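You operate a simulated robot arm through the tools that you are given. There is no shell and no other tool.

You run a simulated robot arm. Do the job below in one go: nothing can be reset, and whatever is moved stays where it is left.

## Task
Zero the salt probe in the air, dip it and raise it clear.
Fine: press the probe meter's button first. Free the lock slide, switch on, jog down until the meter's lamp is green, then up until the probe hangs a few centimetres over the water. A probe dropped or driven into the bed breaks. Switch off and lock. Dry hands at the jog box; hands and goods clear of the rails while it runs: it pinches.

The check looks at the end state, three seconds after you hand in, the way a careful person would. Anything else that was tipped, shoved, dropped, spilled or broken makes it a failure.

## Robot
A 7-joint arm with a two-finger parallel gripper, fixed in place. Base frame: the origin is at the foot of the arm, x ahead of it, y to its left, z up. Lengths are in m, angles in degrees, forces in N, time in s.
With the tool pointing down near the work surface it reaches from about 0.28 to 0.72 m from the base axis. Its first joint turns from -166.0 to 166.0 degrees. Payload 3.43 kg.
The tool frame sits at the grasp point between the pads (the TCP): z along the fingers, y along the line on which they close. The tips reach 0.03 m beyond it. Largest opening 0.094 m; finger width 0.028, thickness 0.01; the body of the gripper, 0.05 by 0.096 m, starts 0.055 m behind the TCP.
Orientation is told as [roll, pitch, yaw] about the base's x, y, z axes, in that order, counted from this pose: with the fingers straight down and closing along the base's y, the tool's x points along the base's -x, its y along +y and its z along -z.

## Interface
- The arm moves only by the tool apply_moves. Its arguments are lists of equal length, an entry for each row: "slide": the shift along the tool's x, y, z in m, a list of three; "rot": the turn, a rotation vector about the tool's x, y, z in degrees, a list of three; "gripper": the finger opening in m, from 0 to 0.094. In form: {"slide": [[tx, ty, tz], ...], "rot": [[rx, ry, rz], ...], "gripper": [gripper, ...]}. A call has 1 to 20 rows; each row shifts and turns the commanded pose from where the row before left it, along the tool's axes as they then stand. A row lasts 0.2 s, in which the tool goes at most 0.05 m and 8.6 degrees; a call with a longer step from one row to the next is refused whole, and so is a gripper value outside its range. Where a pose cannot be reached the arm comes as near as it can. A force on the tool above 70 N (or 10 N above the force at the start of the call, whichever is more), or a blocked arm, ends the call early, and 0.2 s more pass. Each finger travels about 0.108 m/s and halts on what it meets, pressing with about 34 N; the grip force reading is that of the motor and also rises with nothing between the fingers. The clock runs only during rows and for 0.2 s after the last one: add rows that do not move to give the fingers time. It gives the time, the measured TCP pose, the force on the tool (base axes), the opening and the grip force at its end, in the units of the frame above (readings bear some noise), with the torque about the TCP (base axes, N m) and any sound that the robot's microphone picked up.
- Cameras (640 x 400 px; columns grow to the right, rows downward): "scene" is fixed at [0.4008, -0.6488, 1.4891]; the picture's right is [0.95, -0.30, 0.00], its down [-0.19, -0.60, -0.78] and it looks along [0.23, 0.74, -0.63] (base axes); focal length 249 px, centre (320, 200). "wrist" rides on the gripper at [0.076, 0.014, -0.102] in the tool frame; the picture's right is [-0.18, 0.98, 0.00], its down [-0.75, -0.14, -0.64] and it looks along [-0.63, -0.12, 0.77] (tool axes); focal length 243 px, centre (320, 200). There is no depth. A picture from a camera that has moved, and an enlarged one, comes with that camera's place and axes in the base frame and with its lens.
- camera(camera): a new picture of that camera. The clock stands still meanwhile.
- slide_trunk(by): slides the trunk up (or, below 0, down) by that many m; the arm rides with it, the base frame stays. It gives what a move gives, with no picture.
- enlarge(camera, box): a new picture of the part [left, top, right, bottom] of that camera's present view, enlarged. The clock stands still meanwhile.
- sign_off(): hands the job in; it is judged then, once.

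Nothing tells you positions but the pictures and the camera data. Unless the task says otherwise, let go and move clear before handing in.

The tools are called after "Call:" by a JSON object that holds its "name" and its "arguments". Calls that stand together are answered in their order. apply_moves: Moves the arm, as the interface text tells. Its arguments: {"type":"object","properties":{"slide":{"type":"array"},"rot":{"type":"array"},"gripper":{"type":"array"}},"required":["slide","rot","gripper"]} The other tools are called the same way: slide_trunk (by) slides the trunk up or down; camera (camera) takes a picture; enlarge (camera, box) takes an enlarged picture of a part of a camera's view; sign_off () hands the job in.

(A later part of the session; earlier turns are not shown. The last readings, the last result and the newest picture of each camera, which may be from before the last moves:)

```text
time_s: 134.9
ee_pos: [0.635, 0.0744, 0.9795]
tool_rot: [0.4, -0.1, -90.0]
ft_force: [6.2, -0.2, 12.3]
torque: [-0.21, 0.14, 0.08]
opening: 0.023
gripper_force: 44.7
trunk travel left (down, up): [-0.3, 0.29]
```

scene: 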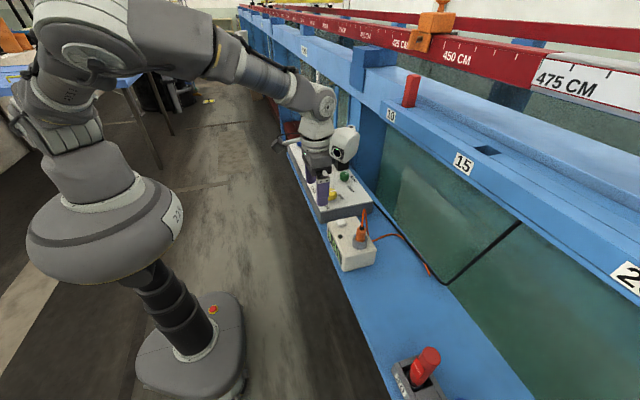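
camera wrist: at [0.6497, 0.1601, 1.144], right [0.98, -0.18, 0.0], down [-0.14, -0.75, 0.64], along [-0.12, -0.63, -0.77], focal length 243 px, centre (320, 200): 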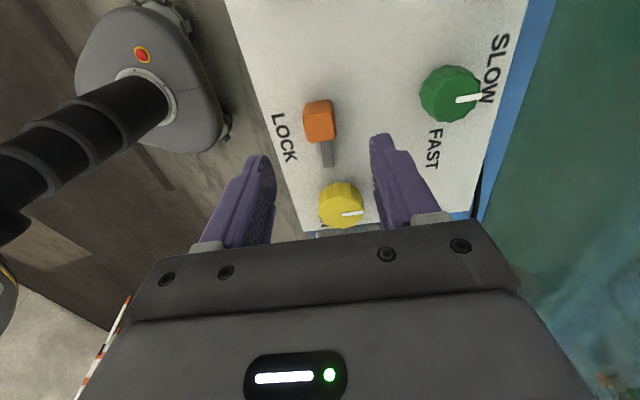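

Load is nearly gone. Continuing the slide toward −y.

Call:
{"name": "apply_moves", "arguments": {"slide": [[-0.003, 0.0005, -0.0008], [-0.003, 0, 0], [0, 0, 0]], "rot": [[0, 0, 0], [0, 0, 0], [0, 0, 0]], "gripper": [0.01, 0.01, 0.01]}}

Call:
{"name": "enlarge", "arguments": {"camera": "wrist", "box": [250, 100, 400, 240]}}

```text
time_s: 135.7
ee_pos: [0.6348, 0.0666, 0.9793]
tool_rot: [0.2, -0.1, -90.0]
ft_force: [21.8, 0.0, 23.4]
torque: [0.1, -0.31, 0.06]
opening: 0.0231
gripper_force: 44.7
trunk travel left (down, up): [-0.3, 0.29]
```

```text
2.86 times, centred on (325, 170) of wrist
camera zoom: at [0.6493, 0.144, 1.0821], right [0.98, -0.19, 0.0], down [-0.15, -0.75, 0.64], along [-0.12, -0.63, -0.77], focal length 693 px, centre (306, 286)
```

zoom: 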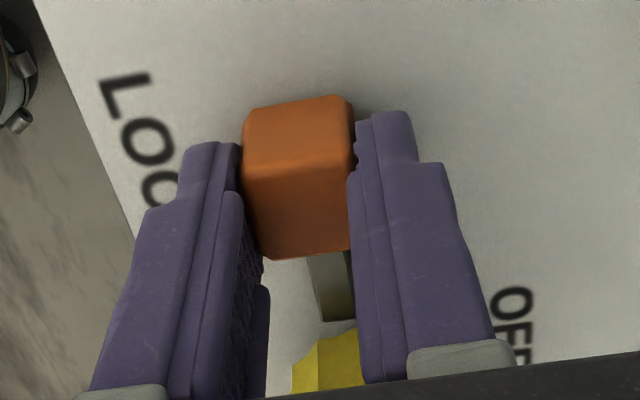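

Call:
{"name": "apply_moves", "arguments": {"slide": [[-0.002, 0.0012, -0.001], [-0.002, 0.0008, -0.0005], [0, 0, 0]], "rot": [[0, 0, 0], [0, 0, 0], [0, 0, 0]], "gripper": [0.01, 0.01, 0.01]}}

Call:
{"name": "enlarge", "arguments": {"camera": "wrist", "box": [250, 100, 400, 240]}}

```text
time_s: 136.5
ee_pos: [0.635, 0.0631, 0.9804]
tool_rot: [0.0, 0.0, -90.1]
ft_force: [15.3, -0.2, 17.9]
torque: [0.1, -0.37, 0.04]
opening: 0.023
gripper_force: 45.3
trunk travel left (down, up): [-0.3, 0.29]
```

```text
2.86 times, centred on (325, 170) of wrist
camera zoom: at [0.6498, 0.1405, 1.0819], right [0.98, -0.18, 0.0], down [-0.14, -0.75, 0.64], along [-0.12, -0.63, -0.77], focal length 693 px, centre (306, 286)
```

zoom: 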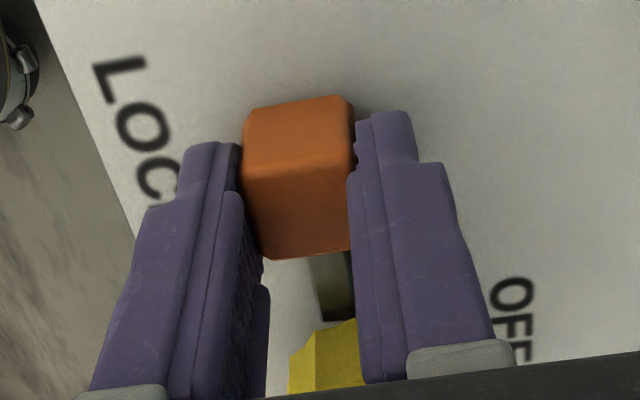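

Call:
{"name": "apply_moves", "arguments": {"slide": [[-0.002, 0.001, -0.0005], [-0.002, 0, 0], [0, 0, 0]], "rot": [[0, 0, 0], [0, 0, 0], [0, 0, 0]], "gripper": [0.01, 0.01, 0.01]}}

Call:
{"name": "enlarge", "arguments": {"camera": "wrist", "box": [250, 100, 400, 240]}}

```text
time_s: 137.3
ee_pos: [0.6349, 0.0632, 0.979]
tool_rot: [-0.2, -0.1, -90.0]
ft_force: [1.6, 9.5, 4.4]
torque: [0.44, -0.14, -0.04]
opening: 0.0231
gripper_force: 44.8
trunk travel left (down, up): [-0.3, 0.29]
```

```text
2.86 times, centred on (325, 170) of wrist
camera zoom: at [0.65, 0.1393, 1.0819], right [0.98, -0.18, 0.0], down [-0.14, -0.75, 0.64], along [-0.12, -0.63, -0.77], focal length 693 px, centre (306, 286)
```

zoom: 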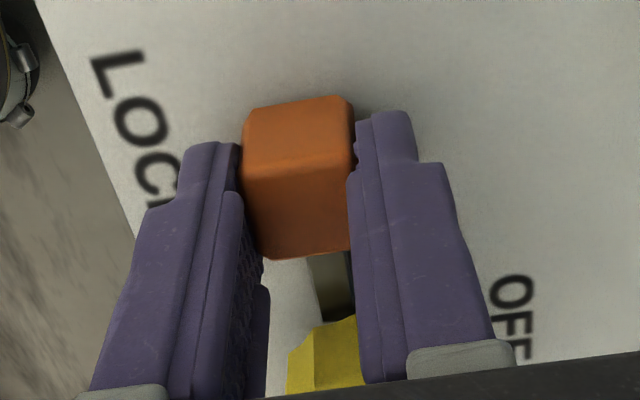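

It's back at its stop (y ≈ 0.062, force rising), bolt in the knob. Releasing and lifting clear.

Call:
{"name": "apply_moves", "arguments": {"slide": [[0.001, 0, 0], [0, 0, 0], [0, 0, 0], [0, 0, -0.02], [0, 0, -0.03], [0, 0, -0.04], [0, 0, -0.03], [0, 0, 0]], "rot": [[0, 0, 0], [0, 0, 0], [0, 0, 0], [0, 0, 0], [0, 0, 0], [0, 0, 0], [0, 0, 0], [0, 0, 0]], "gripper": [0.04, 0.06, 0.06, 0.06, 0.06, 0.06, 0.06, 0.06]}}

Call:
{"name": "camera", "arguments": {"camera": "wrist"}}

Call:
{"name": "enlarge", "arguments": {"camera": "scene", "box": [300, 150, 370, 220]}}

```text
time_s: 139.1
ee_pos: [0.6342, 0.0624, 1.1007]
tool_rot: [0.1, -0.1, -90.0]
ft_force: [0.7, 0.1, 0.5]
torque: [0.02, 0.0, 0.01]
opening: 0.0601
gripper_force: 0.0
trunk travel left (down, up): [-0.3, 0.29]
```

```text
taken
camera wrist: at [0.6504, 0.1394, 1.2024], right [0.98, -0.18, 0.0], down [-0.14, -0.75, 0.64], along [-0.12, -0.63, -0.77], focal length 243 px, centre (320, 200)
```

wrist: 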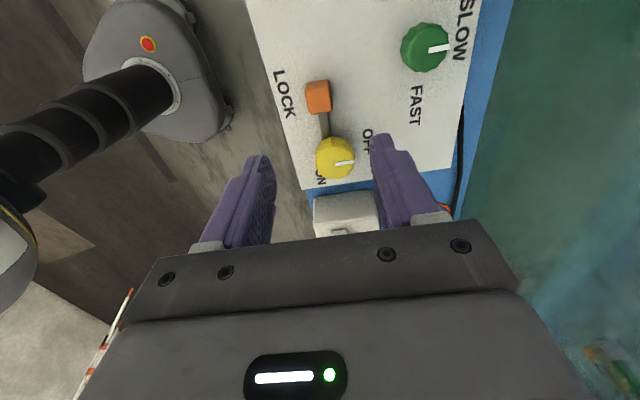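

```text
5.71 times, centred on (335, 185) of scene
camera zoom: at [0.4008, -0.6488, 1.4891], right [0.95, -0.3, 0.0], down [-0.19, -0.6, -0.78], along [0.23, 0.74, -0.63], focal length 1422 px, centre (234, 286)
```

zoom: 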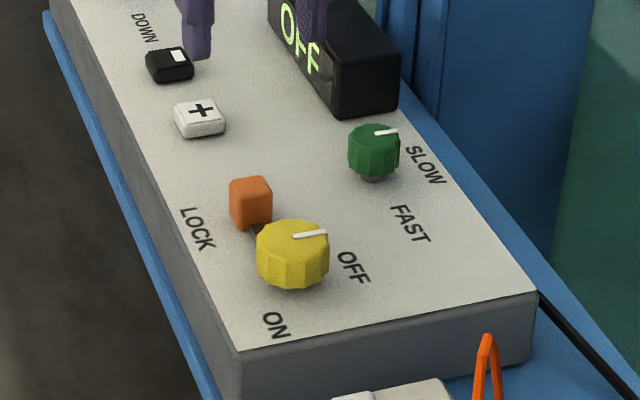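

Locked and showing OFF as at the start. I'll back away and take a last look at the probe through the glass to verify its clearance above the water.

Call:
{"name": "apply_moves", "arguments": {"slide": [[0, 0, 0], [0, 0, 0], [0, 0, 0], [0, 0, 0], [0, 0, 0], [0, 0, 0], [0, 0, 0], [0.0027, -0.0389, -0.0094], [0.0027, -0.0389, -0.0094], [0.0027, -0.0389, -0.0094], [0.0027, -0.0389, -0.0094], [0.0027, -0.0389, -0.0094], [0.0027, -0.0389, -0.0094], [0.0027, -0.0389, -0.0094], [0.0027, -0.0389, -0.0094], [0.0027, -0.0389, -0.0094], [0, 0, 0]], "rot": [[0, 0, -8], [0, 0, -8], [0, 0, -8], [0, 0, -8], [0, 0, -8], [0, 0, -8], [0, 0, -8], [0, 0, 0], [0, 0, 0], [0, 0, 0], [0, 0, 0], [0, 0, 0], [0, 0, 0], [0, 0, 0], [0, 0, 0], [0, 0, 0], [0, 0, 0]], "gripper": [0.06, 0.06, 0.06, 0.06, 0.06, 0.06, 0.06, 0.094, 0.094, 0.094, 0.094, 0.094, 0.094, 0.094, 0.094, 0.094, 0.094]}}

Call:
{"name": "apply_moves", "arguments": {"slide": [[0, 0, 0], [0, 0, 0], [0, 0, 0], [0, 0, 0], [0, 0, 0], [0, 0, 0], [0, 0, 0]], "rot": [[0, -8, 0], [0, -8, 0], [0, -8, 0], [0, -8, 0], [0, -8, 0], [0, -8, 0], [0, 0, 0]], "gripper": [0.094, 0.094, 0.094, 0.094, 0.094, 0.094, 0.094]}}

Call:
{"name": "camera", "arguments": {"camera": "wrist"}}

Call:
{"name": "enlarge", "arguments": {"camera": "wrist", "box": [305, 85, 385, 205]}}

Call:
{"name": "enlarge", "arguments": {"camera": "wrist", "box": [325, 110, 365, 180]}}

Call:
{"name": "camera", "arguments": {"camera": "scene"}}

```text
time_s: 142.7
ee_pos: [0.4221, -0.2144, 1.185]
tool_rot: [-0.1, -0.1, -33.9]
ft_force: [0.0, 0.2, 0.6]
torque: [0.01, 0.0, 0.01]
opening: 0.0938
gripper_force: 0.1
trunk travel left (down, up): [-0.3, 0.29]
```

```text
time_s: 144.3
ee_pos: [0.4204, -0.2143, 1.1855]
tool_rot: [-0.1, -48.2, -34.0]
ft_force: [0.0, 0.9, -0.1]
torque: [0.01, 0.0, 0.0]
opening: 0.0939
gripper_force: 0.0
trunk travel left (down, up): [-0.3, 0.29]
```

```text
taken
camera wrist: at [0.323, -0.1317, 1.197], right [0.65, 0.75, 0.14], down [-0.06, -0.13, 0.99], along [0.76, -0.65, -0.04], focal length 243 px, centre (320, 200)
```

wrist: 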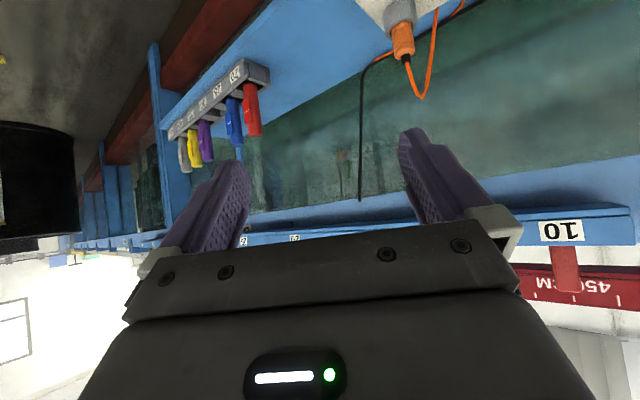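

```text
3.33 times, centred on (345, 145) of wrist
camera zoom: at [0.323, -0.1317, 1.197], right [0.65, 0.75, 0.14], down [-0.06, -0.13, 0.99], along [0.76, -0.65, -0.04], focal length 809 px, centre (237, 383)
```

zoom: 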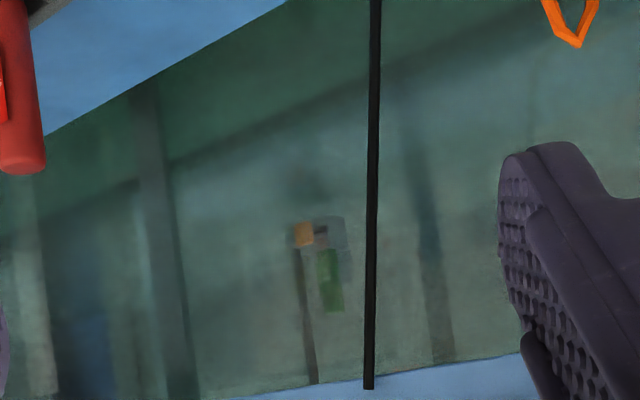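

```text
5.71 times, centred on (345, 145) of wrist
camera zoom: at [0.323, -0.1317, 1.197], right [0.65, 0.75, 0.14], down [-0.06, -0.13, 0.99], along [0.76, -0.65, -0.04], focal length 1386 px, centre (177, 514)
```

zoom: 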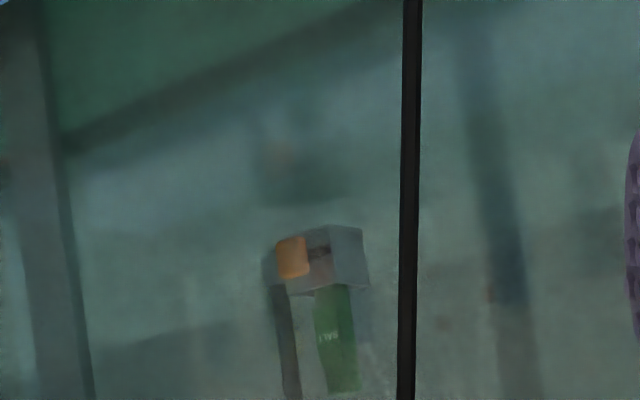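

```text
taken
```

scene: 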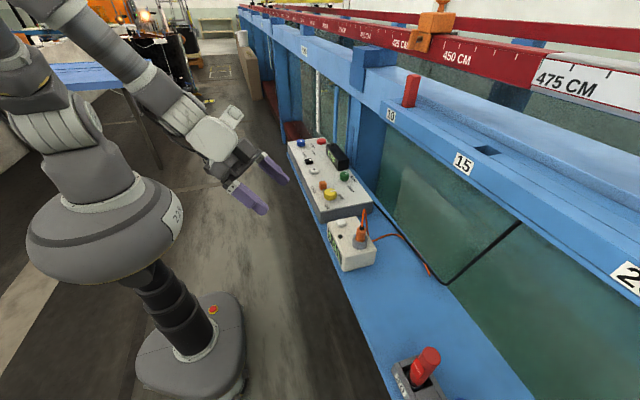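

The lock, knob and display look right. The probe holder's reflection in the water is visible; I'll zoom to measure the clearance precisely.

Call:
{"name": "enlarge", "arguments": {"camera": "wrist", "box": [332, 112, 362, 172]}}

Call:
{"name": "enlarge", "arguments": {"camera": "wrist", "box": [335, 118, 359, 152]}}

```text
6.67 times, centred on (347, 142) of wrist
camera zoom: at [0.323, -0.1317, 1.197], right [0.65, 0.75, 0.14], down [-0.06, -0.13, 0.99], along [0.76, -0.65, -0.04], focal length 1618 px, centre (140, 587)
```

zoom: 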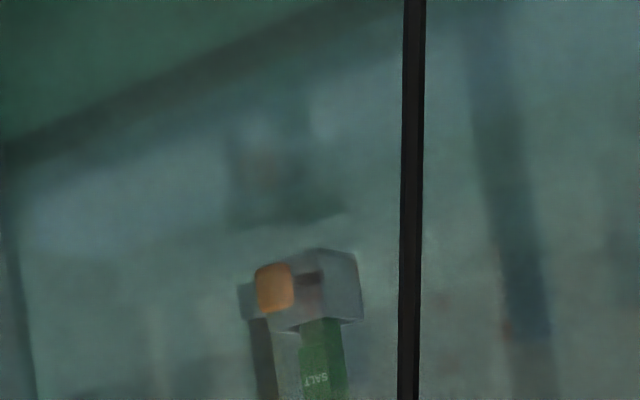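

```text
11.76 times, centred on (347, 135) of wrist
camera zoom: at [0.323, -0.1317, 1.197], right [0.65, 0.75, 0.14], down [-0.06, -0.13, 0.99], along [0.76, -0.65, -0.04], focal length 2854 px, centre (2, 965)
```

zoom: 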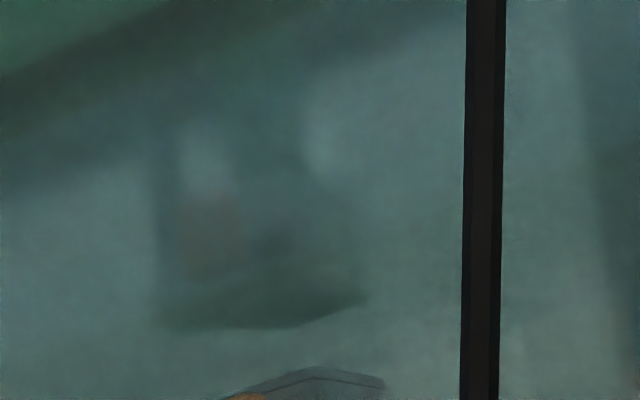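

Reflection geometry gives the water at z ≈ 0.907 and the holder bottom at ≈ 0.934, i.e. roughly 3 cm clearance. I'd like a lower, grazing view to measure this better before deciding.

Call:
{"name": "apply_moves", "arguments": {"slide": [[0.0283, 0, 0.0253], [0.0283, 0, 0.0253], [0.0283, 0, 0.0253], [0.0283, 0, 0.0253], [0.0283, 0, 0.0253], [0, 0, 0]], "rot": [[0, 0, 0], [0, 0, 0], [0, 0, 0], [0, 0, 0], [0, 0, 0], [0, 0, 0]], "gripper": [0.094, 0.094, 0.094, 0.094, 0.094, 0.094]}}

Call:
{"name": "camera", "arguments": {"camera": "wrist"}}

Call:
{"name": "enlarge", "arguments": {"camera": "wrist", "box": [305, 130, 385, 220]}}

Call:
{"name": "camera", "arguments": {"camera": "scene"}}

```text
time_s: 145.7
ee_pos: [0.4187, -0.2157, 0.9968]
tool_rot: [-0.1, -48.0, -33.9]
ft_force: [-0.1, 0.7, 0.1]
torque: [-0.02, 0.0, 0.0]
opening: 0.0938
gripper_force: 0.0
trunk travel left (down, up): [-0.3, 0.29]
```

```text
taken
camera wrist: at [0.322, -0.1328, 1.0073], right [0.65, 0.75, 0.14], down [-0.06, -0.13, 0.99], along [0.76, -0.65, -0.04], focal length 243 px, centre (320, 200)
```

wrist: 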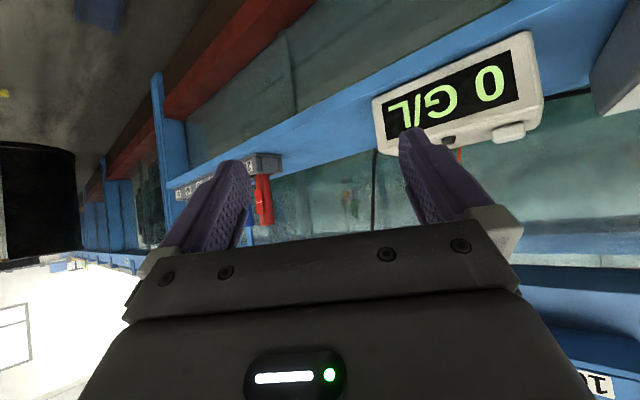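

```text
4.44 times, centred on (345, 175) of wrist
camera zoom: at [0.322, -0.1328, 1.0073], right [0.65, 0.75, 0.14], down [-0.06, -0.13, 0.99], along [0.76, -0.65, -0.04], focal length 1078 px, centre (209, 311)
```

zoom: 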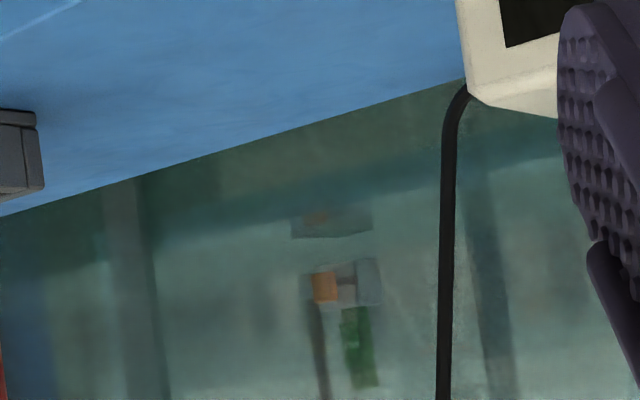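

```text
taken
```

scene: 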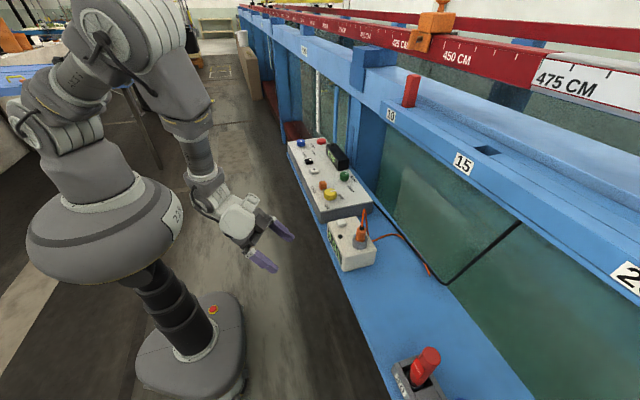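

Now the reflection is crisp. Zooming in to measure holder bottom versus its mirror image.

Call:
{"name": "enlarge", "arguments": {"camera": "wrist", "box": [328, 148, 364, 190]}}

Call:
{"name": "enlarge", "arguments": {"camera": "wrist", "box": [334, 152, 358, 176]}}

```text
9.52 times, centred on (346, 169) of wrist
camera zoom: at [0.322, -0.1328, 1.0073], right [0.65, 0.75, 0.14], down [-0.06, -0.13, 0.99], along [0.76, -0.65, -0.04], focal length 2311 px, centre (72, 495)
```

zoom: 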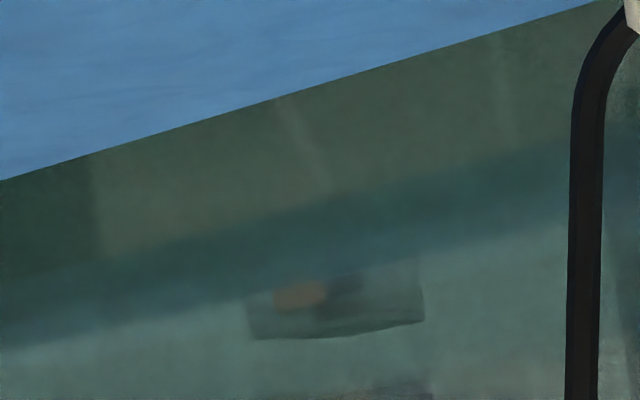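

```text
16.00 times, centred on (346, 164) of wrist
camera zoom: at [0.322, -0.1328, 1.0073], right [0.65, 0.75, 0.14], down [-0.06, -0.13, 0.99], along [0.76, -0.65, -0.04], focal length 3882 px, centre (-96, 776)
```

zoom: 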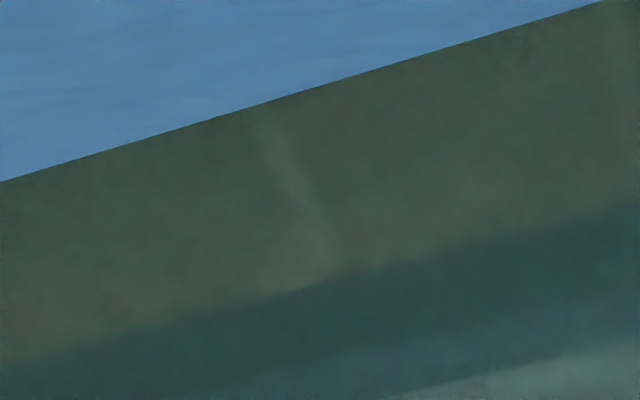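

Call:
{"name": "enlarge", "arguments": {"camera": "wrist", "box": [326, 172, 366, 202]}}

Call:
{"name": "enlarge", "arguments": {"camera": "wrist", "box": [320, 165, 380, 215]}}

```text
13.33 times, centred on (346, 187) of wrist
camera zoom: at [0.322, -0.1328, 1.0073], right [0.65, 0.75, 0.14], down [-0.06, -0.13, 0.99], along [0.76, -0.65, -0.04], focal length 3235 px, centre (-27, 373)
```

zoom: 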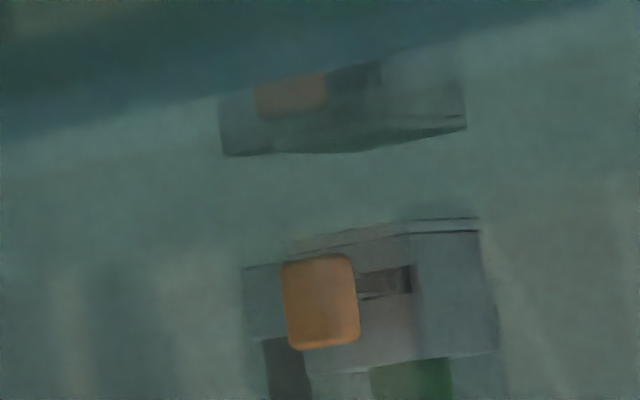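

```text
8.00 times, centred on (350, 190) of wrist
camera zoom: at [0.322, -0.1328, 1.0073], right [0.65, 0.75, 0.14], down [-0.06, -0.13, 0.99], along [0.76, -0.65, -0.04], focal length 1941 px, centre (80, 280)
```

zoom: 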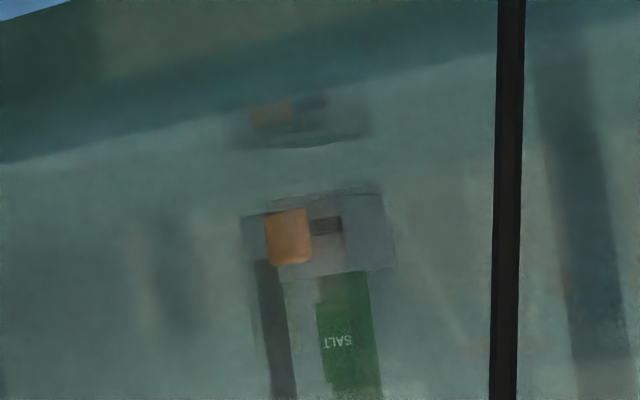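

The grazing view shows the holder bottom only about 1.6–1.7 cm above the water (gap between holder and its mirror image is about two-thirds of the holder's height). That's less than "a few centimetres", so I'll reopen the lock, switch on, and jog up about 2 cm more. Returning to the slide first.

Call:
{"name": "apply_moves", "arguments": {"slide": [[-0.0283, 0, -0.0253], [-0.0283, 0, -0.0253], [-0.0283, 0, -0.0253], [-0.0283, 0, -0.0253], [-0.0283, 0, -0.0253], [0, 0, 0], [0, 0, 0], [0, 0, 0], [0, 0, 0], [0, 0, 0], [0, 0, 0], [0, 0, 0]], "rot": [[0, 0, 0], [0, 0, 0], [0, 0, 0], [0, 0, 0], [0, 0, 0], [0, 8, 0], [0, 8, 0], [0, 8, 0], [0, 8, 0], [0, 8, 0], [0, 8, 0], [0, 0, 0]], "gripper": [0.094, 0.094, 0.094, 0.094, 0.094, 0.094, 0.094, 0.094, 0.094, 0.094, 0.08, 0.06]}}

Call:
{"name": "apply_moves", "arguments": {"slide": [[-0.0027, 0.0389, 0.0094], [-0.0027, 0.0389, 0.0094], [-0.0027, 0.0389, 0.0094], [-0.0027, 0.0389, 0.0094], [-0.0027, 0.0389, 0.0094], [-0.0027, 0.0389, 0.0094], [-0.0027, 0.0389, 0.0094], [-0.0027, 0.0389, 0.0094], [-0.0027, 0.0389, 0.0094], [0, 0, 0], [0, 0, 0], [0, 0, 0], [0, 0, 0], [0, 0, 0], [0, 0, 0], [0, 0, 0], [0, 0, 0]], "rot": [[0, 0, 0], [0, 0, 0], [0, 0, 0], [0, 0, 0], [0, 0, 0], [0, 0, 0], [0, 0, 0], [0, 0, 0], [0, 0, 0], [0, 0, 8], [0, 0, 8], [0, 0, 8], [0, 0, 8], [0, 0, 8], [0, 0, 8], [0, 0, 8], [0, 0, 0]], "gripper": [0.06, 0.06, 0.06, 0.06, 0.06, 0.06, 0.06, 0.06, 0.06, 0.06, 0.06, 0.06, 0.06, 0.06, 0.06, 0.06, 0.06]}}

Call:
{"name": "camera", "arguments": {"camera": "wrist"}}

```text
time_s: 148.3
ee_pos: [0.4192, -0.2141, 1.1855]
tool_rot: [-0.2, -0.1, -34.1]
ft_force: [-0.1, -0.6, -0.1]
torque: [0.02, 0.0, 0.0]
opening: 0.06
gripper_force: 0.1
trunk travel left (down, up): [-0.3, 0.29]
```

```text
time_s: 151.9
ee_pos: [0.6359, 0.0612, 1.0983]
tool_rot: [0.1, -0.1, -90.2]
ft_force: [-0.2, 0.1, 0.7]
torque: [-0.02, 0.02, 0.01]
opening: 0.0599
gripper_force: 0.0
trunk travel left (down, up): [-0.3, 0.29]
```

```text
taken
camera wrist: at [0.6517, 0.138, 1.2019], right [0.98, -0.19, 0.0], down [-0.14, -0.75, 0.64], along [-0.12, -0.63, -0.77], focal length 243 px, centre (320, 200)
```

wrist: 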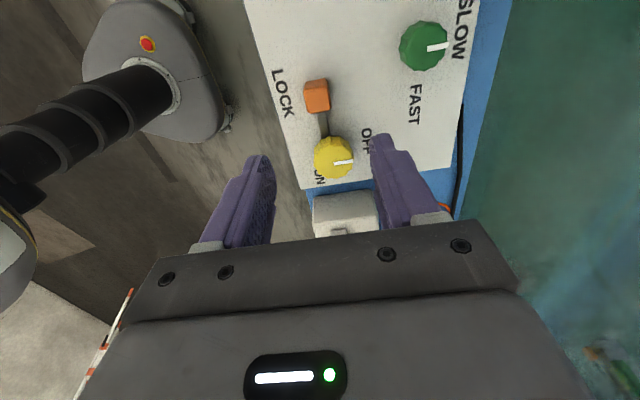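

Back above the locked slide, aligned. Descending and gripping.

Call:
{"name": "apply_moves", "arguments": {"slide": [[0.001, -0.001, 0.04], [0, 0, 0.03], [0, 0, 0.03], [0, 0, 0.012], [0, 0, 0.006], [0, 0, 0], [0, 0, 0], [0, 0, 0], [0, 0, 0], [0, 0, 0]], "rot": [[0, 0, 0], [0, 0, 0], [0, 0, 0], [0, 0, 0], [0, 0, 0], [0, 0, 0], [0, 0, 0], [0, 0, 0], [0, 0, 0], [0, 0, 0]], "gripper": [0.06, 0.06, 0.06, 0.06, 0.06, 0.06, 0.04, 0.02, 0.01, 0.01]}}

Call:
{"name": "enlarge", "arguments": {"camera": "wrist", "box": [250, 100, 400, 240]}}

```text
time_s: 154.1
ee_pos: [0.6355, 0.0628, 0.9819]
tool_rot: [0.0, -0.1, -90.1]
ft_force: [0.1, -0.9, -0.9]
torque: [0.02, -0.02, 0.01]
opening: 0.0226
gripper_force: 45.0
trunk travel left (down, up): [-0.3, 0.29]
```

```text
2.86 times, centred on (325, 170) of wrist
camera zoom: at [0.6498, 0.1392, 1.0849], right [0.98, -0.18, 0.0], down [-0.14, -0.75, 0.64], along [-0.12, -0.63, -0.77], focal length 693 px, centre (306, 286)
```

zoom: 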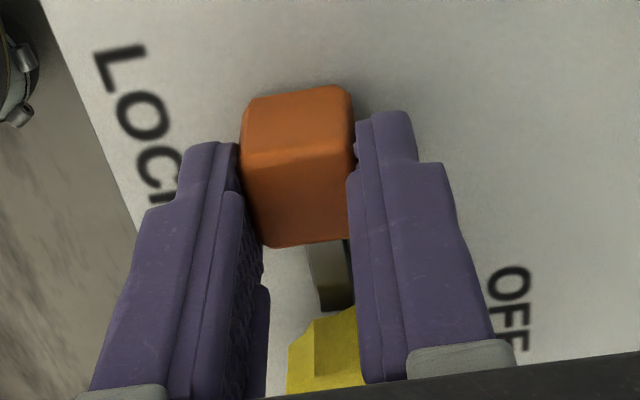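

Gripped with almost no side load. Sliding it +y to free.

Call:
{"name": "apply_moves", "arguments": {"slide": [[0.004, 0, 0], [0.004, 0, 0], [0.004, 0, 0], [0.004, 0, 0], [0, 0, 0]], "rot": [[0, 0, 0], [0, 0, 0], [0, 0, 0], [0, 0, 0], [0, 0, 0]], "gripper": [0.01, 0.01, 0.01, 0.01, 0.01]}}

```text
time_s: 155.3
ee_pos: [0.6353, 0.0781, 0.9829]
tool_rot: [0.0, 0.0, -90.0]
ft_force: [0.2, 0.4, 2.5]
torque: [0.03, 0.06, -0.01]
opening: 0.0225
gripper_force: 45.1
trunk travel left (down, up): [-0.3, 0.29]
```

Call:
{"name": "apply_moves", "arguments": {"slide": [[0.003, 0, 0], [0.003, 0, 0], [0.001, 0, 0], [0, 0, 0]], "rot": [[0, 0, 0], [0, 0, 0], [0, 0, 0], [0, 0, 0]], "gripper": [0.01, 0.01, 0.01, 0.01]}}

Call:
{"name": "enlarge", "arguments": {"camera": "wrist", "box": [250, 100, 400, 240]}}

```text
time_s: 156.3
ee_pos: [0.6351, 0.0847, 0.9831]
tool_rot: [0.1, -0.3, -90.1]
ft_force: [-1.2, -4.5, 6.5]
torque: [-0.19, -0.02, 0.11]
opening: 0.0229
gripper_force: 45.2
trunk travel left (down, up): [-0.3, 0.29]
```

```text
2.86 times, centred on (325, 170) of wrist
camera zoom: at [0.6497, 0.1597, 1.0848], right [0.98, -0.19, 0.0], down [-0.14, -0.75, 0.64], along [-0.12, -0.63, -0.77], focal length 693 px, centre (306, 286)
```

zoom: 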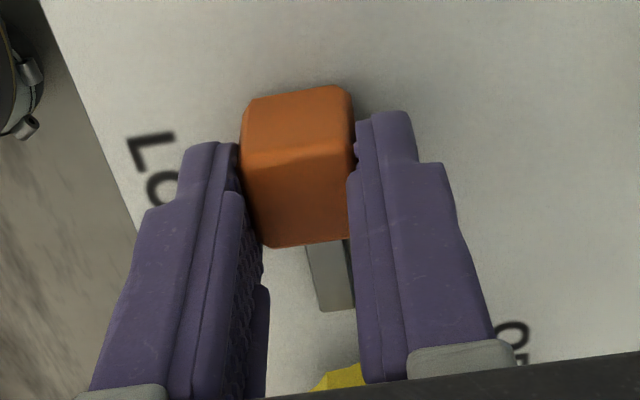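

Freed to its stop. Releasing, lifting, and moving over the yellow knob at yaw −45°.

Call:
{"name": "apply_moves", "arguments": {"slide": [[-0.001, 0, 0], [0, 0, 0], [0, 0, 0], [0, 0, -0.02], [0, 0, -0.03], [0, 0, -0.04], [-0.0425, 0.0025, 0], [-0.0425, 0.0025, 0], [0, 0, 0], [0, 0, 0], [0, 0, 0], [0, 0, 0], [0, 0, 0], [0, 0, 0], [0, 0, 0]], "rot": [[0, 0, 0], [0, 0, 0], [0, 0, 0], [0, 0, 0], [0, 0, 0], [0, 0, 0], [0, 0, 0], [0, 0, 0], [0, 0, -8], [0, 0, -8], [0, 0, -8], [0, 0, -8], [0, 0, -8], [0, 0, -5], [0, 0, 0]], "gripper": [0.04, 0.06, 0.06, 0.06, 0.06, 0.06, 0.06, 0.07, 0.07, 0.07, 0.07, 0.07, 0.07, 0.07, 0.07]}}

Call:
{"name": "camera", "arguments": {"camera": "wrist"}}

Call:
{"name": "enlarge", "arguments": {"camera": "wrist", "box": [260, 70, 380, 170]}}

```text
time_s: 159.5
ee_pos: [0.6406, -0.0002, 1.0725]
tool_rot: [0.0, -0.1, -45.0]
ft_force: [-0.4, 0.3, -0.3]
torque: [-0.02, 0.01, -0.02]
opening: 0.0702
gripper_force: 0.1
trunk travel left (down, up): [-0.3, 0.29]
```

```text
taken
camera wrist: at [0.5972, 0.0635, 1.1746], right [0.82, 0.57, 0.0], down [0.43, -0.63, 0.64], along [0.36, -0.53, -0.77], focal length 243 px, centre (320, 200)
```

wrist: 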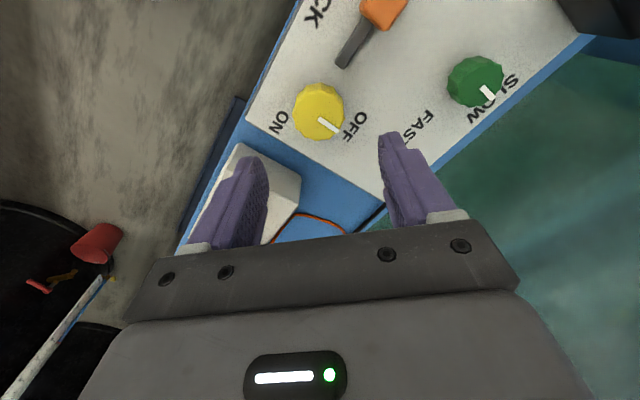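

```text
4.00 times, centred on (320, 120) of wrist
camera zoom: at [0.5972, 0.0635, 1.1746], right [0.82, 0.57, 0.0], down [0.43, -0.63, 0.64], along [0.36, -0.53, -0.77], focal length 970 px, centre (320, 520)
```

zoom: 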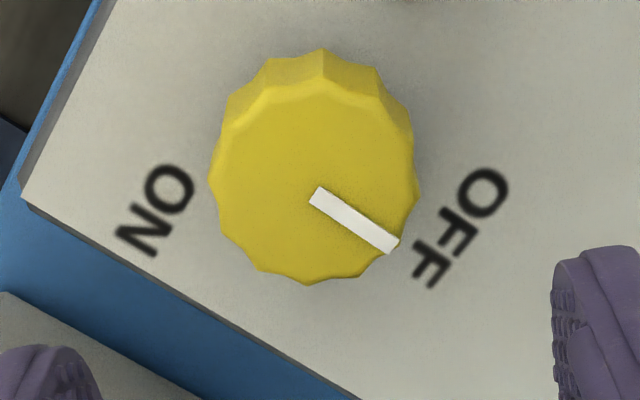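

Well centred over the knob at OFF. Descending, gripping and turning to ON.

Call:
{"name": "apply_moves", "arguments": {"slide": [[0, 0, 0.03], [0, 0, 0.03], [0, 0, 0.02], [0, 0, 0.011], [0, 0, 0], [0, 0, 0], [0, 0, 0], [0, 0, 0]], "rot": [[0, 0, 0], [0, 0, 0], [0, 0, 0], [0, 0, 0], [0, 0, 0], [0, 0, 0], [0, 0, 0], [0, 0, 0]], "gripper": [0.07, 0.07, 0.07, 0.07, 0.055, 0.04, 0.035, 0.035]}}

Call:
{"name": "apply_moves", "arguments": {"slide": [[0, 0, 0], [0, 0, 0], [0, 0, 0], [0, 0, 0], [0, 0, 0], [0, 0, 0], [0, 0, 0], [0, 0, 0], [0, 0, 0], [0, 0, 0], [0, 0, 0], [0, 0, 0], [0, 0, 0], [0, 0, 0], [0, 0, 0], [0, 0, 0]], "rot": [[0, 0, 6], [0, 0, 6], [0, 0, 6], [0, 0, 6], [0, 0, 6], [0, 0, 6], [0, 0, 6], [0, 0, 6], [0, 0, 6], [0, 0, 6], [0, 0, 6], [0, 0, 6], [0, 0, 6], [0, 0, 6], [0, 0, 4], [0, 0, 0]], "gripper": [0.035, 0.035, 0.035, 0.035, 0.035, 0.035, 0.035, 0.035, 0.035, 0.035, 0.035, 0.035, 0.035, 0.035, 0.035, 0.035]}}

Call:
{"name": "enlarge", "arguments": {"camera": "wrist", "box": [240, 90, 420, 230]}}

```text
time_s: 161.3
ee_pos: [0.6394, -0.0014, 0.9811]
tool_rot: [-0.1, 0.0, -45.0]
ft_force: [-3.0, -0.5, -5.0]
torque: [0.24, -0.87, 0.02]
opening: 0.0423
gripper_force: 44.6
trunk travel left (down, up): [-0.3, 0.29]
```

```text
time_s: 164.7
ee_pos: [0.6409, -0.0018, 0.9796]
tool_rot: [0.0, -0.2, -133.1]
ft_force: [-1.9, -2.3, -23.2]
torque: [0.03, 0.08, 0.02]
opening: 0.0422
gripper_force: 45.1
trunk travel left (down, up): [-0.3, 0.29]
```

```text
2.86 times, centred on (330, 160) of wrist
camera zoom: at [0.7043, 0.0452, 1.0827], right [0.59, -0.81, 0.0], down [-0.62, -0.45, 0.64], along [-0.52, -0.38, -0.76], focal length 693 px, centre (291, 314)
```

zoom: 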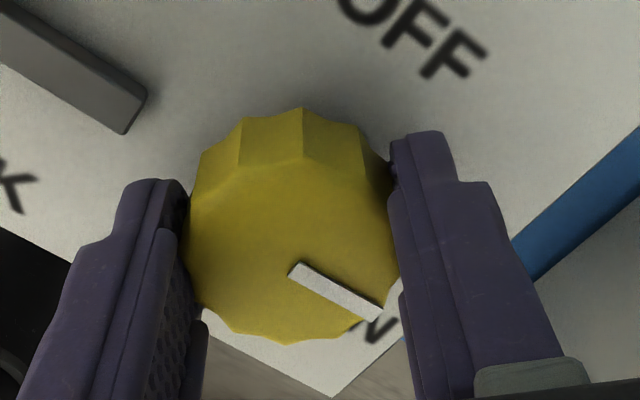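

Final few degrees to the ON stop.

Call:
{"name": "apply_moves", "arguments": {"slide": [[0, 0, 0], [0, 0, 0], [0, 0, 0]], "rot": [[0, 0, 3], [0, 0, 3], [0, 0, 0]], "gripper": [0.035, 0.035, 0.035]}}

```text
time_s: 165.5
ee_pos: [0.6418, -0.0005, 0.9832]
tool_rot: [0.2, 0.1, -139.1]
ft_force: [4.0, -0.6, 1.6]
torque: [0.43, 0.27, 0.05]
opening: 0.043
gripper_force: 44.6
trunk travel left (down, up): [-0.3, 0.29]
```

Slightly past; the opening changed as it met the stop. Easing, releasing, lifting and checking the display.

Call:
{"name": "apply_moves", "arguments": {"slide": [[0, 0, 0], [0, 0, 0], [0, 0, 0], [0, 0, 0], [0, 0, -0.02], [0, 0, -0.03], [0, 0, -0.04], [0, 0, 0]], "rot": [[0, 0, 0], [0, 0, 0], [0, 0, 0], [0, 0, 0], [0, 0, 0], [0, 0, 0], [0, 0, 0], [0, 0, 0]], "gripper": [0.05, 0.07, 0.07, 0.07, 0.07, 0.07, 0.07, 0.07]}}

Call:
{"name": "enlarge", "arguments": {"camera": "wrist", "box": [200, 40, 380, 170]}}

Call:
{"name": "enlarge", "arguments": {"camera": "scene", "box": [285, 120, 385, 265]}}

```text
time_s: 167.3
ee_pos: [0.6404, 0.0002, 1.0723]
tool_rot: [0.1, -0.1, -138.9]
ft_force: [0.2, -0.1, -0.5]
torque: [0.0, 0.0, 0.0]
opening: 0.0702
gripper_force: 0.1
trunk travel left (down, up): [-0.3, 0.29]
```

```text
3.08 times, centred on (290, 105) of wrist
camera zoom: at [0.7079, 0.0398, 1.1744], right [0.51, -0.86, 0.0], down [-0.66, -0.39, 0.64], along [-0.55, -0.33, -0.77], focal length 746 px, centre (412, 492)
```

zoom: 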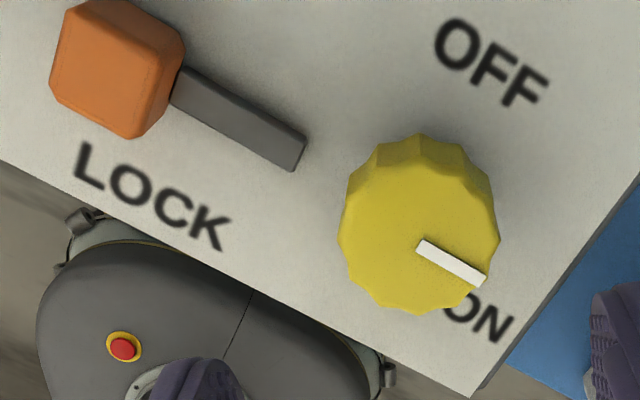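

```text
2.76 times, centred on (335, 192) of scene
camera zoom: at [0.4008, -0.6488, 1.4891], right [0.95, -0.3, 0.0], down [-0.19, -0.6, -0.78], along [0.23, 0.74, -0.63], focal length 686 px, centre (279, 221)
```

zoom: 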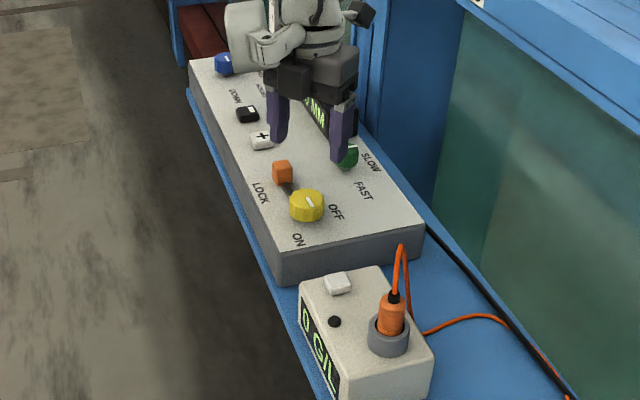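

ON with the display lit. Moving to the "−" key with fingers closed at yaw −179°.

Call:
{"name": "apply_moves", "arguments": {"slide": [[0, 0, 0], [0, 0, 0], [0, 0, 0], [0, 0, 0], [0, 0, 0], [0.0007, -0.0442, 0], [0.0007, -0.0442, 0], [0.0007, -0.0442, 0], [0.0007, -0.0442, 0], [0.0007, -0.0442, 0], [0.0007, -0.0442, 0], [0, 0, 0.03], [0, 0, 0.01], [0, 0, 0]], "rot": [[0, 0, 8], [0, 0, 8], [0, 0, 8], [0, 0, 8], [0, 0, 8], [0, 0, 0], [0, 0, 0], [0, 0, 0], [0, 0, 0], [0, 0, 0], [0, 0, 0], [0, 0, 0], [0, 0, 0], [0, 0, 0]], "gripper": [0.05, 0.02, 0, 0, 0, 0, 0, 0, 0, 0, 0, 0, 0, 0]}}

Call:
{"name": "camera", "arguments": {"camera": "wrist"}}

Call:
{"name": "enlarge", "arguments": {"camera": "scene", "box": [285, 100, 355, 180]}}

```text
time_s: 170.3
ee_pos: [0.6392, 0.2438, 1.0404]
tool_rot: [0.1, -0.1, -179.0]
ft_force: [0.6, -0.6, 0.0]
torque: [-0.02, -0.03, 0.03]
opening: 0.0001
gripper_force: 33.1
out of reach, approached as far as the arm can: row 11, 13
trunk travel left (down, up): [-0.3, 0.29]
```

```text
taken
camera wrist: at [0.7165, 0.2305, 1.1428], right [-0.17, -0.99, 0.0], down [-0.76, 0.13, 0.64], along [-0.63, 0.11, -0.77], focal length 243 px, centre (320, 200)
```

wrist: 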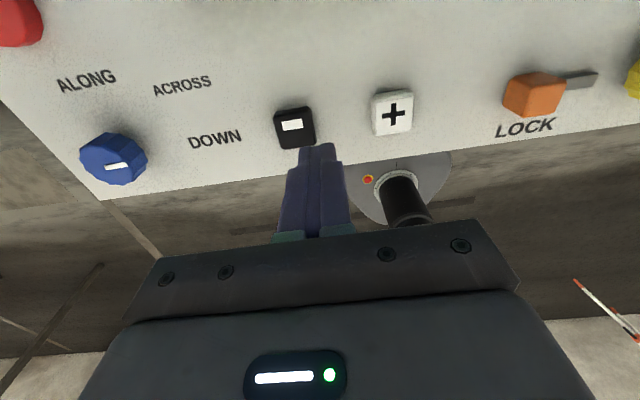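

```text
5.00 times, centred on (320, 140) of scene
camera zoom: at [0.4008, -0.6488, 1.4891], right [0.95, -0.3, 0.0], down [-0.19, -0.6, -0.78], along [0.23, 0.74, -0.63], focal length 1244 px, centre (320, 500)
```

zoom: 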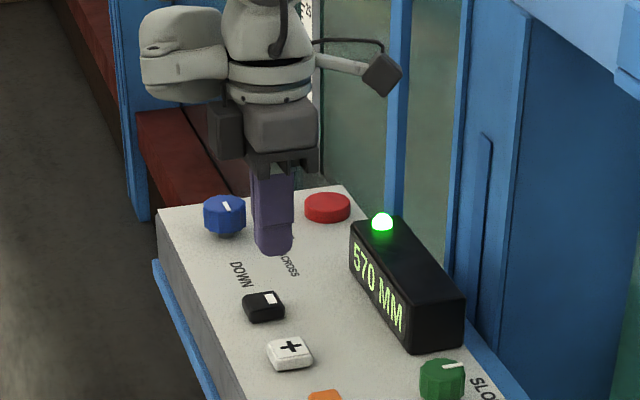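

Reading is 570 MM; a bit short in y. Adjusting +2 cm.

Call:
{"name": "apply_moves", "arguments": {"slide": [[0, -0.011, 0], [0, -0.0105, 0], [0, 0, 0]], "rot": [[0, 0, 0], [0, 0, 0], [0, 0, 0]], "gripper": [0, 0, 0]}}

Call:
{"name": "camera", "arguments": {"camera": "wrist"}}

```text
time_s: 171.1
ee_pos: [0.6389, 0.2428, 1.0407]
tool_rot: [0.1, -0.1, -178.9]
ft_force: [-0.3, -0.3, -0.3]
torque: [-0.03, 0.0, 0.04]
opening: 0.0001
gripper_force: 33.4
out of reach, approached as far as the arm can: row 1, 2
trunk travel left (down, up): [-0.3, 0.29]
```

```text
taken
camera wrist: at [0.7166, 0.23, 1.1431], right [-0.17, -0.99, 0.0], down [-0.76, 0.13, 0.64], along [-0.63, 0.11, -0.77], focal length 243 px, centre (320, 200)
```

wrist: 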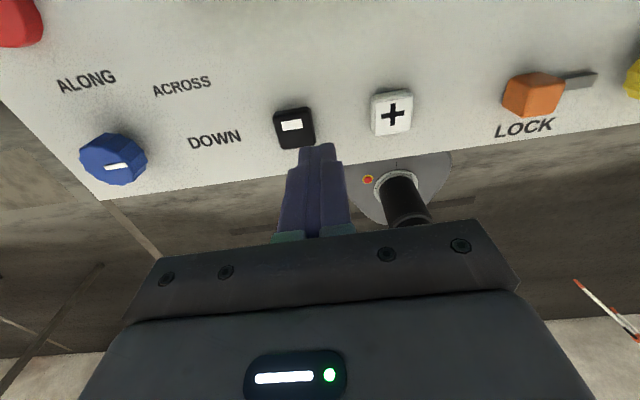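

Reach is limited at this yaw in the present arm posture. I'll turn back about 25° and then shift.

Call:
{"name": "apply_moves", "arguments": {"slide": [[0, 0, 0], [0, 0, 0], [0, 0, 0], [0.0055, -0.01, 0], [0.0055, -0.01, 0], [0, 0, 0]], "rot": [[0, 0, -8.5], [0, 0, -8.5], [0, 0, -8.5], [0, 0, 0], [0, 0, 0], [0, 0, 0]], "gripper": [0, 0, 0, 0, 0, 0]}}

Call:
{"name": "camera", "arguments": {"camera": "wrist"}}

Call:
{"name": "enlarge", "arguments": {"camera": "scene", "box": [285, 100, 355, 180]}}

```text
time_s: 172.5
ee_pos: [0.6408, 0.267, 1.039]
tool_rot: [0.1, -0.1, -153.5]
ft_force: [-0.5, 0.5, 0.4]
torque: [0.02, -0.01, -0.01]
opening: 0.0
gripper_force: 33.3
trunk travel left (down, up): [-0.3, 0.29]
```

```text
taken
camera wrist: at [0.7157, 0.2872, 1.142], right [0.27, -0.96, 0.0], down [-0.74, -0.21, 0.64], along [-0.62, -0.18, -0.77], focal length 243 px, centre (320, 200)
```

wrist: 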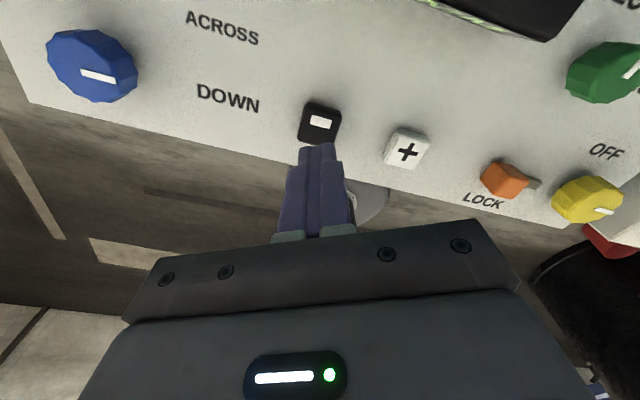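

```text
5.00 times, centred on (320, 140) of scene
camera zoom: at [0.4008, -0.6488, 1.4891], right [0.95, -0.3, 0.0], down [-0.19, -0.6, -0.78], along [0.23, 0.74, -0.63], focal length 1244 px, centre (320, 500)
```

zoom: 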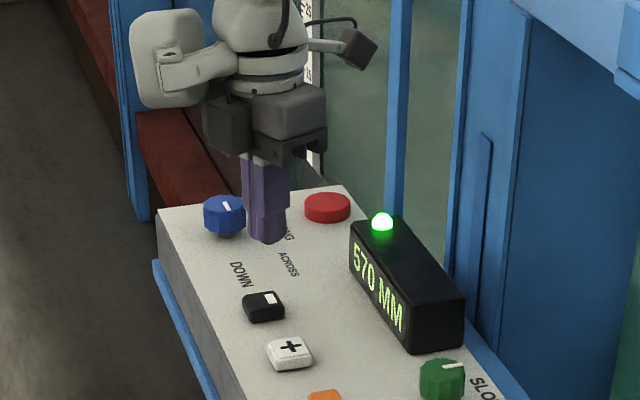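

Aligned over "−". Descending to hover then one ~1.2 s press.

Call:
{"name": "apply_moves", "arguments": {"slide": [[0, 0, 0.03], [0, 0, 0.0235], [0, 0, 0], [0, 0, 0.0095], [0, 0, 0], [0, 0, 0], [0, 0, 0], [0, 0, 0], [0, 0, 0], [0, 0, -0.0095]], "rot": [[0, 0, 0], [0, 0, 0], [0, 0, 0], [0, 0, 0], [0, 0, 0], [0, 0, 0], [0, 0, 0], [0, 0, 0], [0, 0, 0], [0, 0, 0]], "gripper": [0, 0, 0, 0, 0, 0, 0, 0, 0, 0]}}

Call:
{"name": "enlarge", "arguments": {"camera": "scene", "box": [285, 100, 355, 180]}}

```text
time_s: 174.7
ee_pos: [0.6415, 0.2651, 0.9857]
tool_rot: [0.1, -0.2, -153.4]
ft_force: [-0.1, 0.0, -0.4]
torque: [0.0, -0.03, 0.01]
opening: 0.0
gripper_force: 32.6
trunk travel left (down, up): [-0.3, 0.29]
```

```text
5.00 times, centred on (320, 140) of scene
camera zoom: at [0.4008, -0.6488, 1.4891], right [0.95, -0.3, 0.0], down [-0.19, -0.6, -0.78], along [0.23, 0.74, -0.63], focal length 1244 px, centre (320, 500)
```

zoom: 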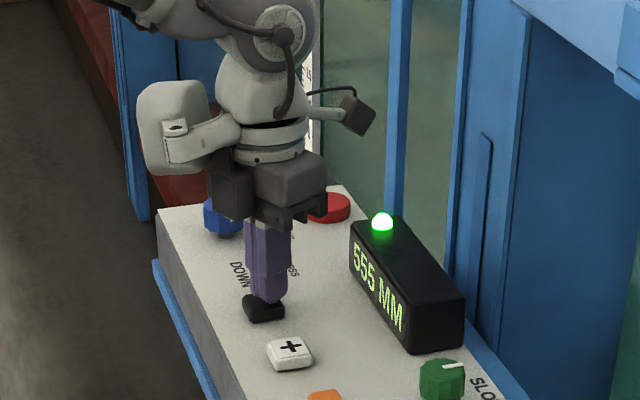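

555 MM. One more short press to about 547–550.

Call:
{"name": "apply_moves", "arguments": {"slide": [[0, 0, 0.0095], [0, 0, 0], [0, 0, -0.0095], [0, 0, 0]], "rot": [[0, 0, 0], [0, 0, 0], [0, 0, 0], [0, 0, 0]], "gripper": [0, 0, 0, 0]}}

Call:
{"name": "enlarge", "arguments": {"camera": "scene", "box": [285, 100, 355, 180]}}

```text
time_s: 175.7
ee_pos: [0.6411, 0.2653, 0.9867]
tool_rot: [0.1, -0.1, -153.4]
ft_force: [-0.1, -0.6, 0.3]
torque: [-0.04, 0.0, 0.03]
opening: 0.0
gripper_force: 32.4
trunk travel left (down, up): [-0.3, 0.29]
```

```text
5.00 times, centred on (320, 140) of scene
camera zoom: at [0.4008, -0.6488, 1.4891], right [0.95, -0.3, 0.0], down [-0.19, -0.6, -0.78], along [0.23, 0.74, -0.63], focal length 1244 px, centre (320, 500)
```

zoom: 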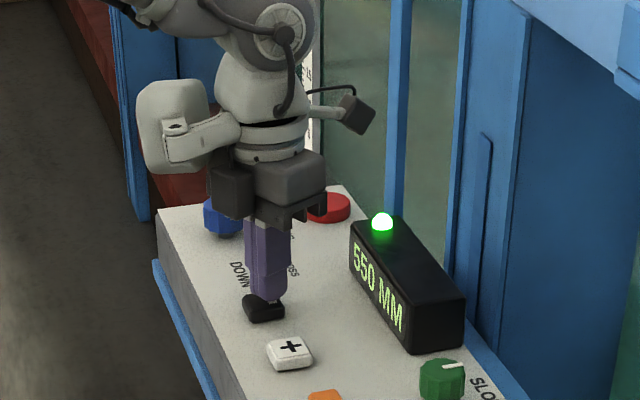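

550 MM: about 3.7 cm clearance by my measurements. Now lifting and moving back over the knob to switch off.

Call:
{"name": "apply_moves", "arguments": {"slide": [[0, 0, -0.04], [0, 0, -0.045], [-0.0199, 0.0397, 0], [-0.0199, 0.0397, 0], [-0.0199, 0.0397, 0], [-0.0199, 0.0397, 0], [-0.0199, 0.0397, 0], [-0.0199, 0.0397, 0], [0, 0, 0], [0, 0, 0], [0, 0, 0]], "rot": [[0, 0, 0], [0, 0, 0], [0, 0, 0], [0, 0, 0], [0, 0, 0], [0, 0, 0], [0, 0, 0], [0, 0, 0], [0, 0, -8], [0, 0, -8], [0, 0, 0]], "gripper": [0, 0, 0, 0, 0, 0, 0.03, 0.06, 0.07, 0.07, 0.07]}}

Call:
{"name": "enlarge", "arguments": {"camera": "wrist", "box": [260, 70, 380, 170]}}

Call:
{"name": "enlarge", "arguments": {"camera": "scene", "box": [285, 120, 385, 265]}}

```text
time_s: 178.1
ee_pos: [0.6409, -0.0031, 1.0717]
tool_rot: [0.1, -0.1, -137.5]
ft_force: [0.6, 0.3, 1.0]
torque: [0.01, -0.03, -0.04]
opening: 0.0699
gripper_force: 0.1
trunk travel left (down, up): [-0.3, 0.29]
```

```text
4.00 times, centred on (320, 120) of wrist
camera zoom: at [0.7074, 0.0396, 1.1741], right [0.53, -0.85, 0.0], down [-0.65, -0.4, 0.64], along [-0.54, -0.34, -0.77], focal length 970 px, centre (320, 520)
```

zoom: 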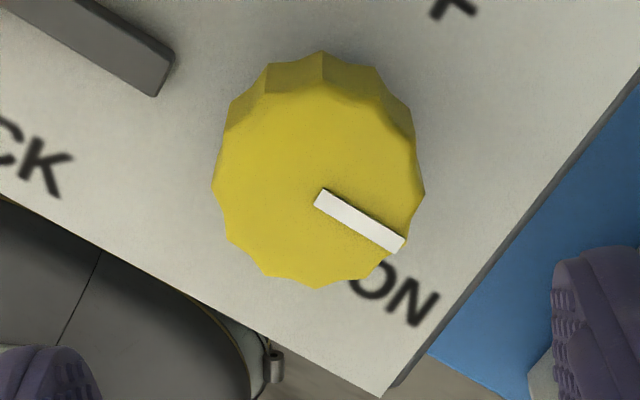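

```text
2.76 times, centred on (335, 192) of scene
camera zoom: at [0.4008, -0.6488, 1.4891], right [0.95, -0.3, 0.0], down [-0.19, -0.6, -0.78], along [0.23, 0.74, -0.63], focal length 686 px, centre (279, 221)
```

zoom: 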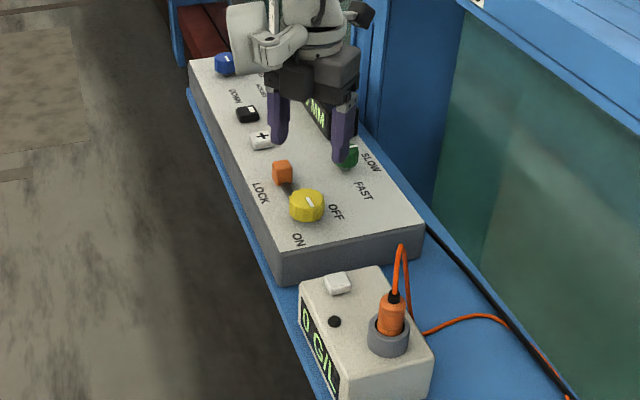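

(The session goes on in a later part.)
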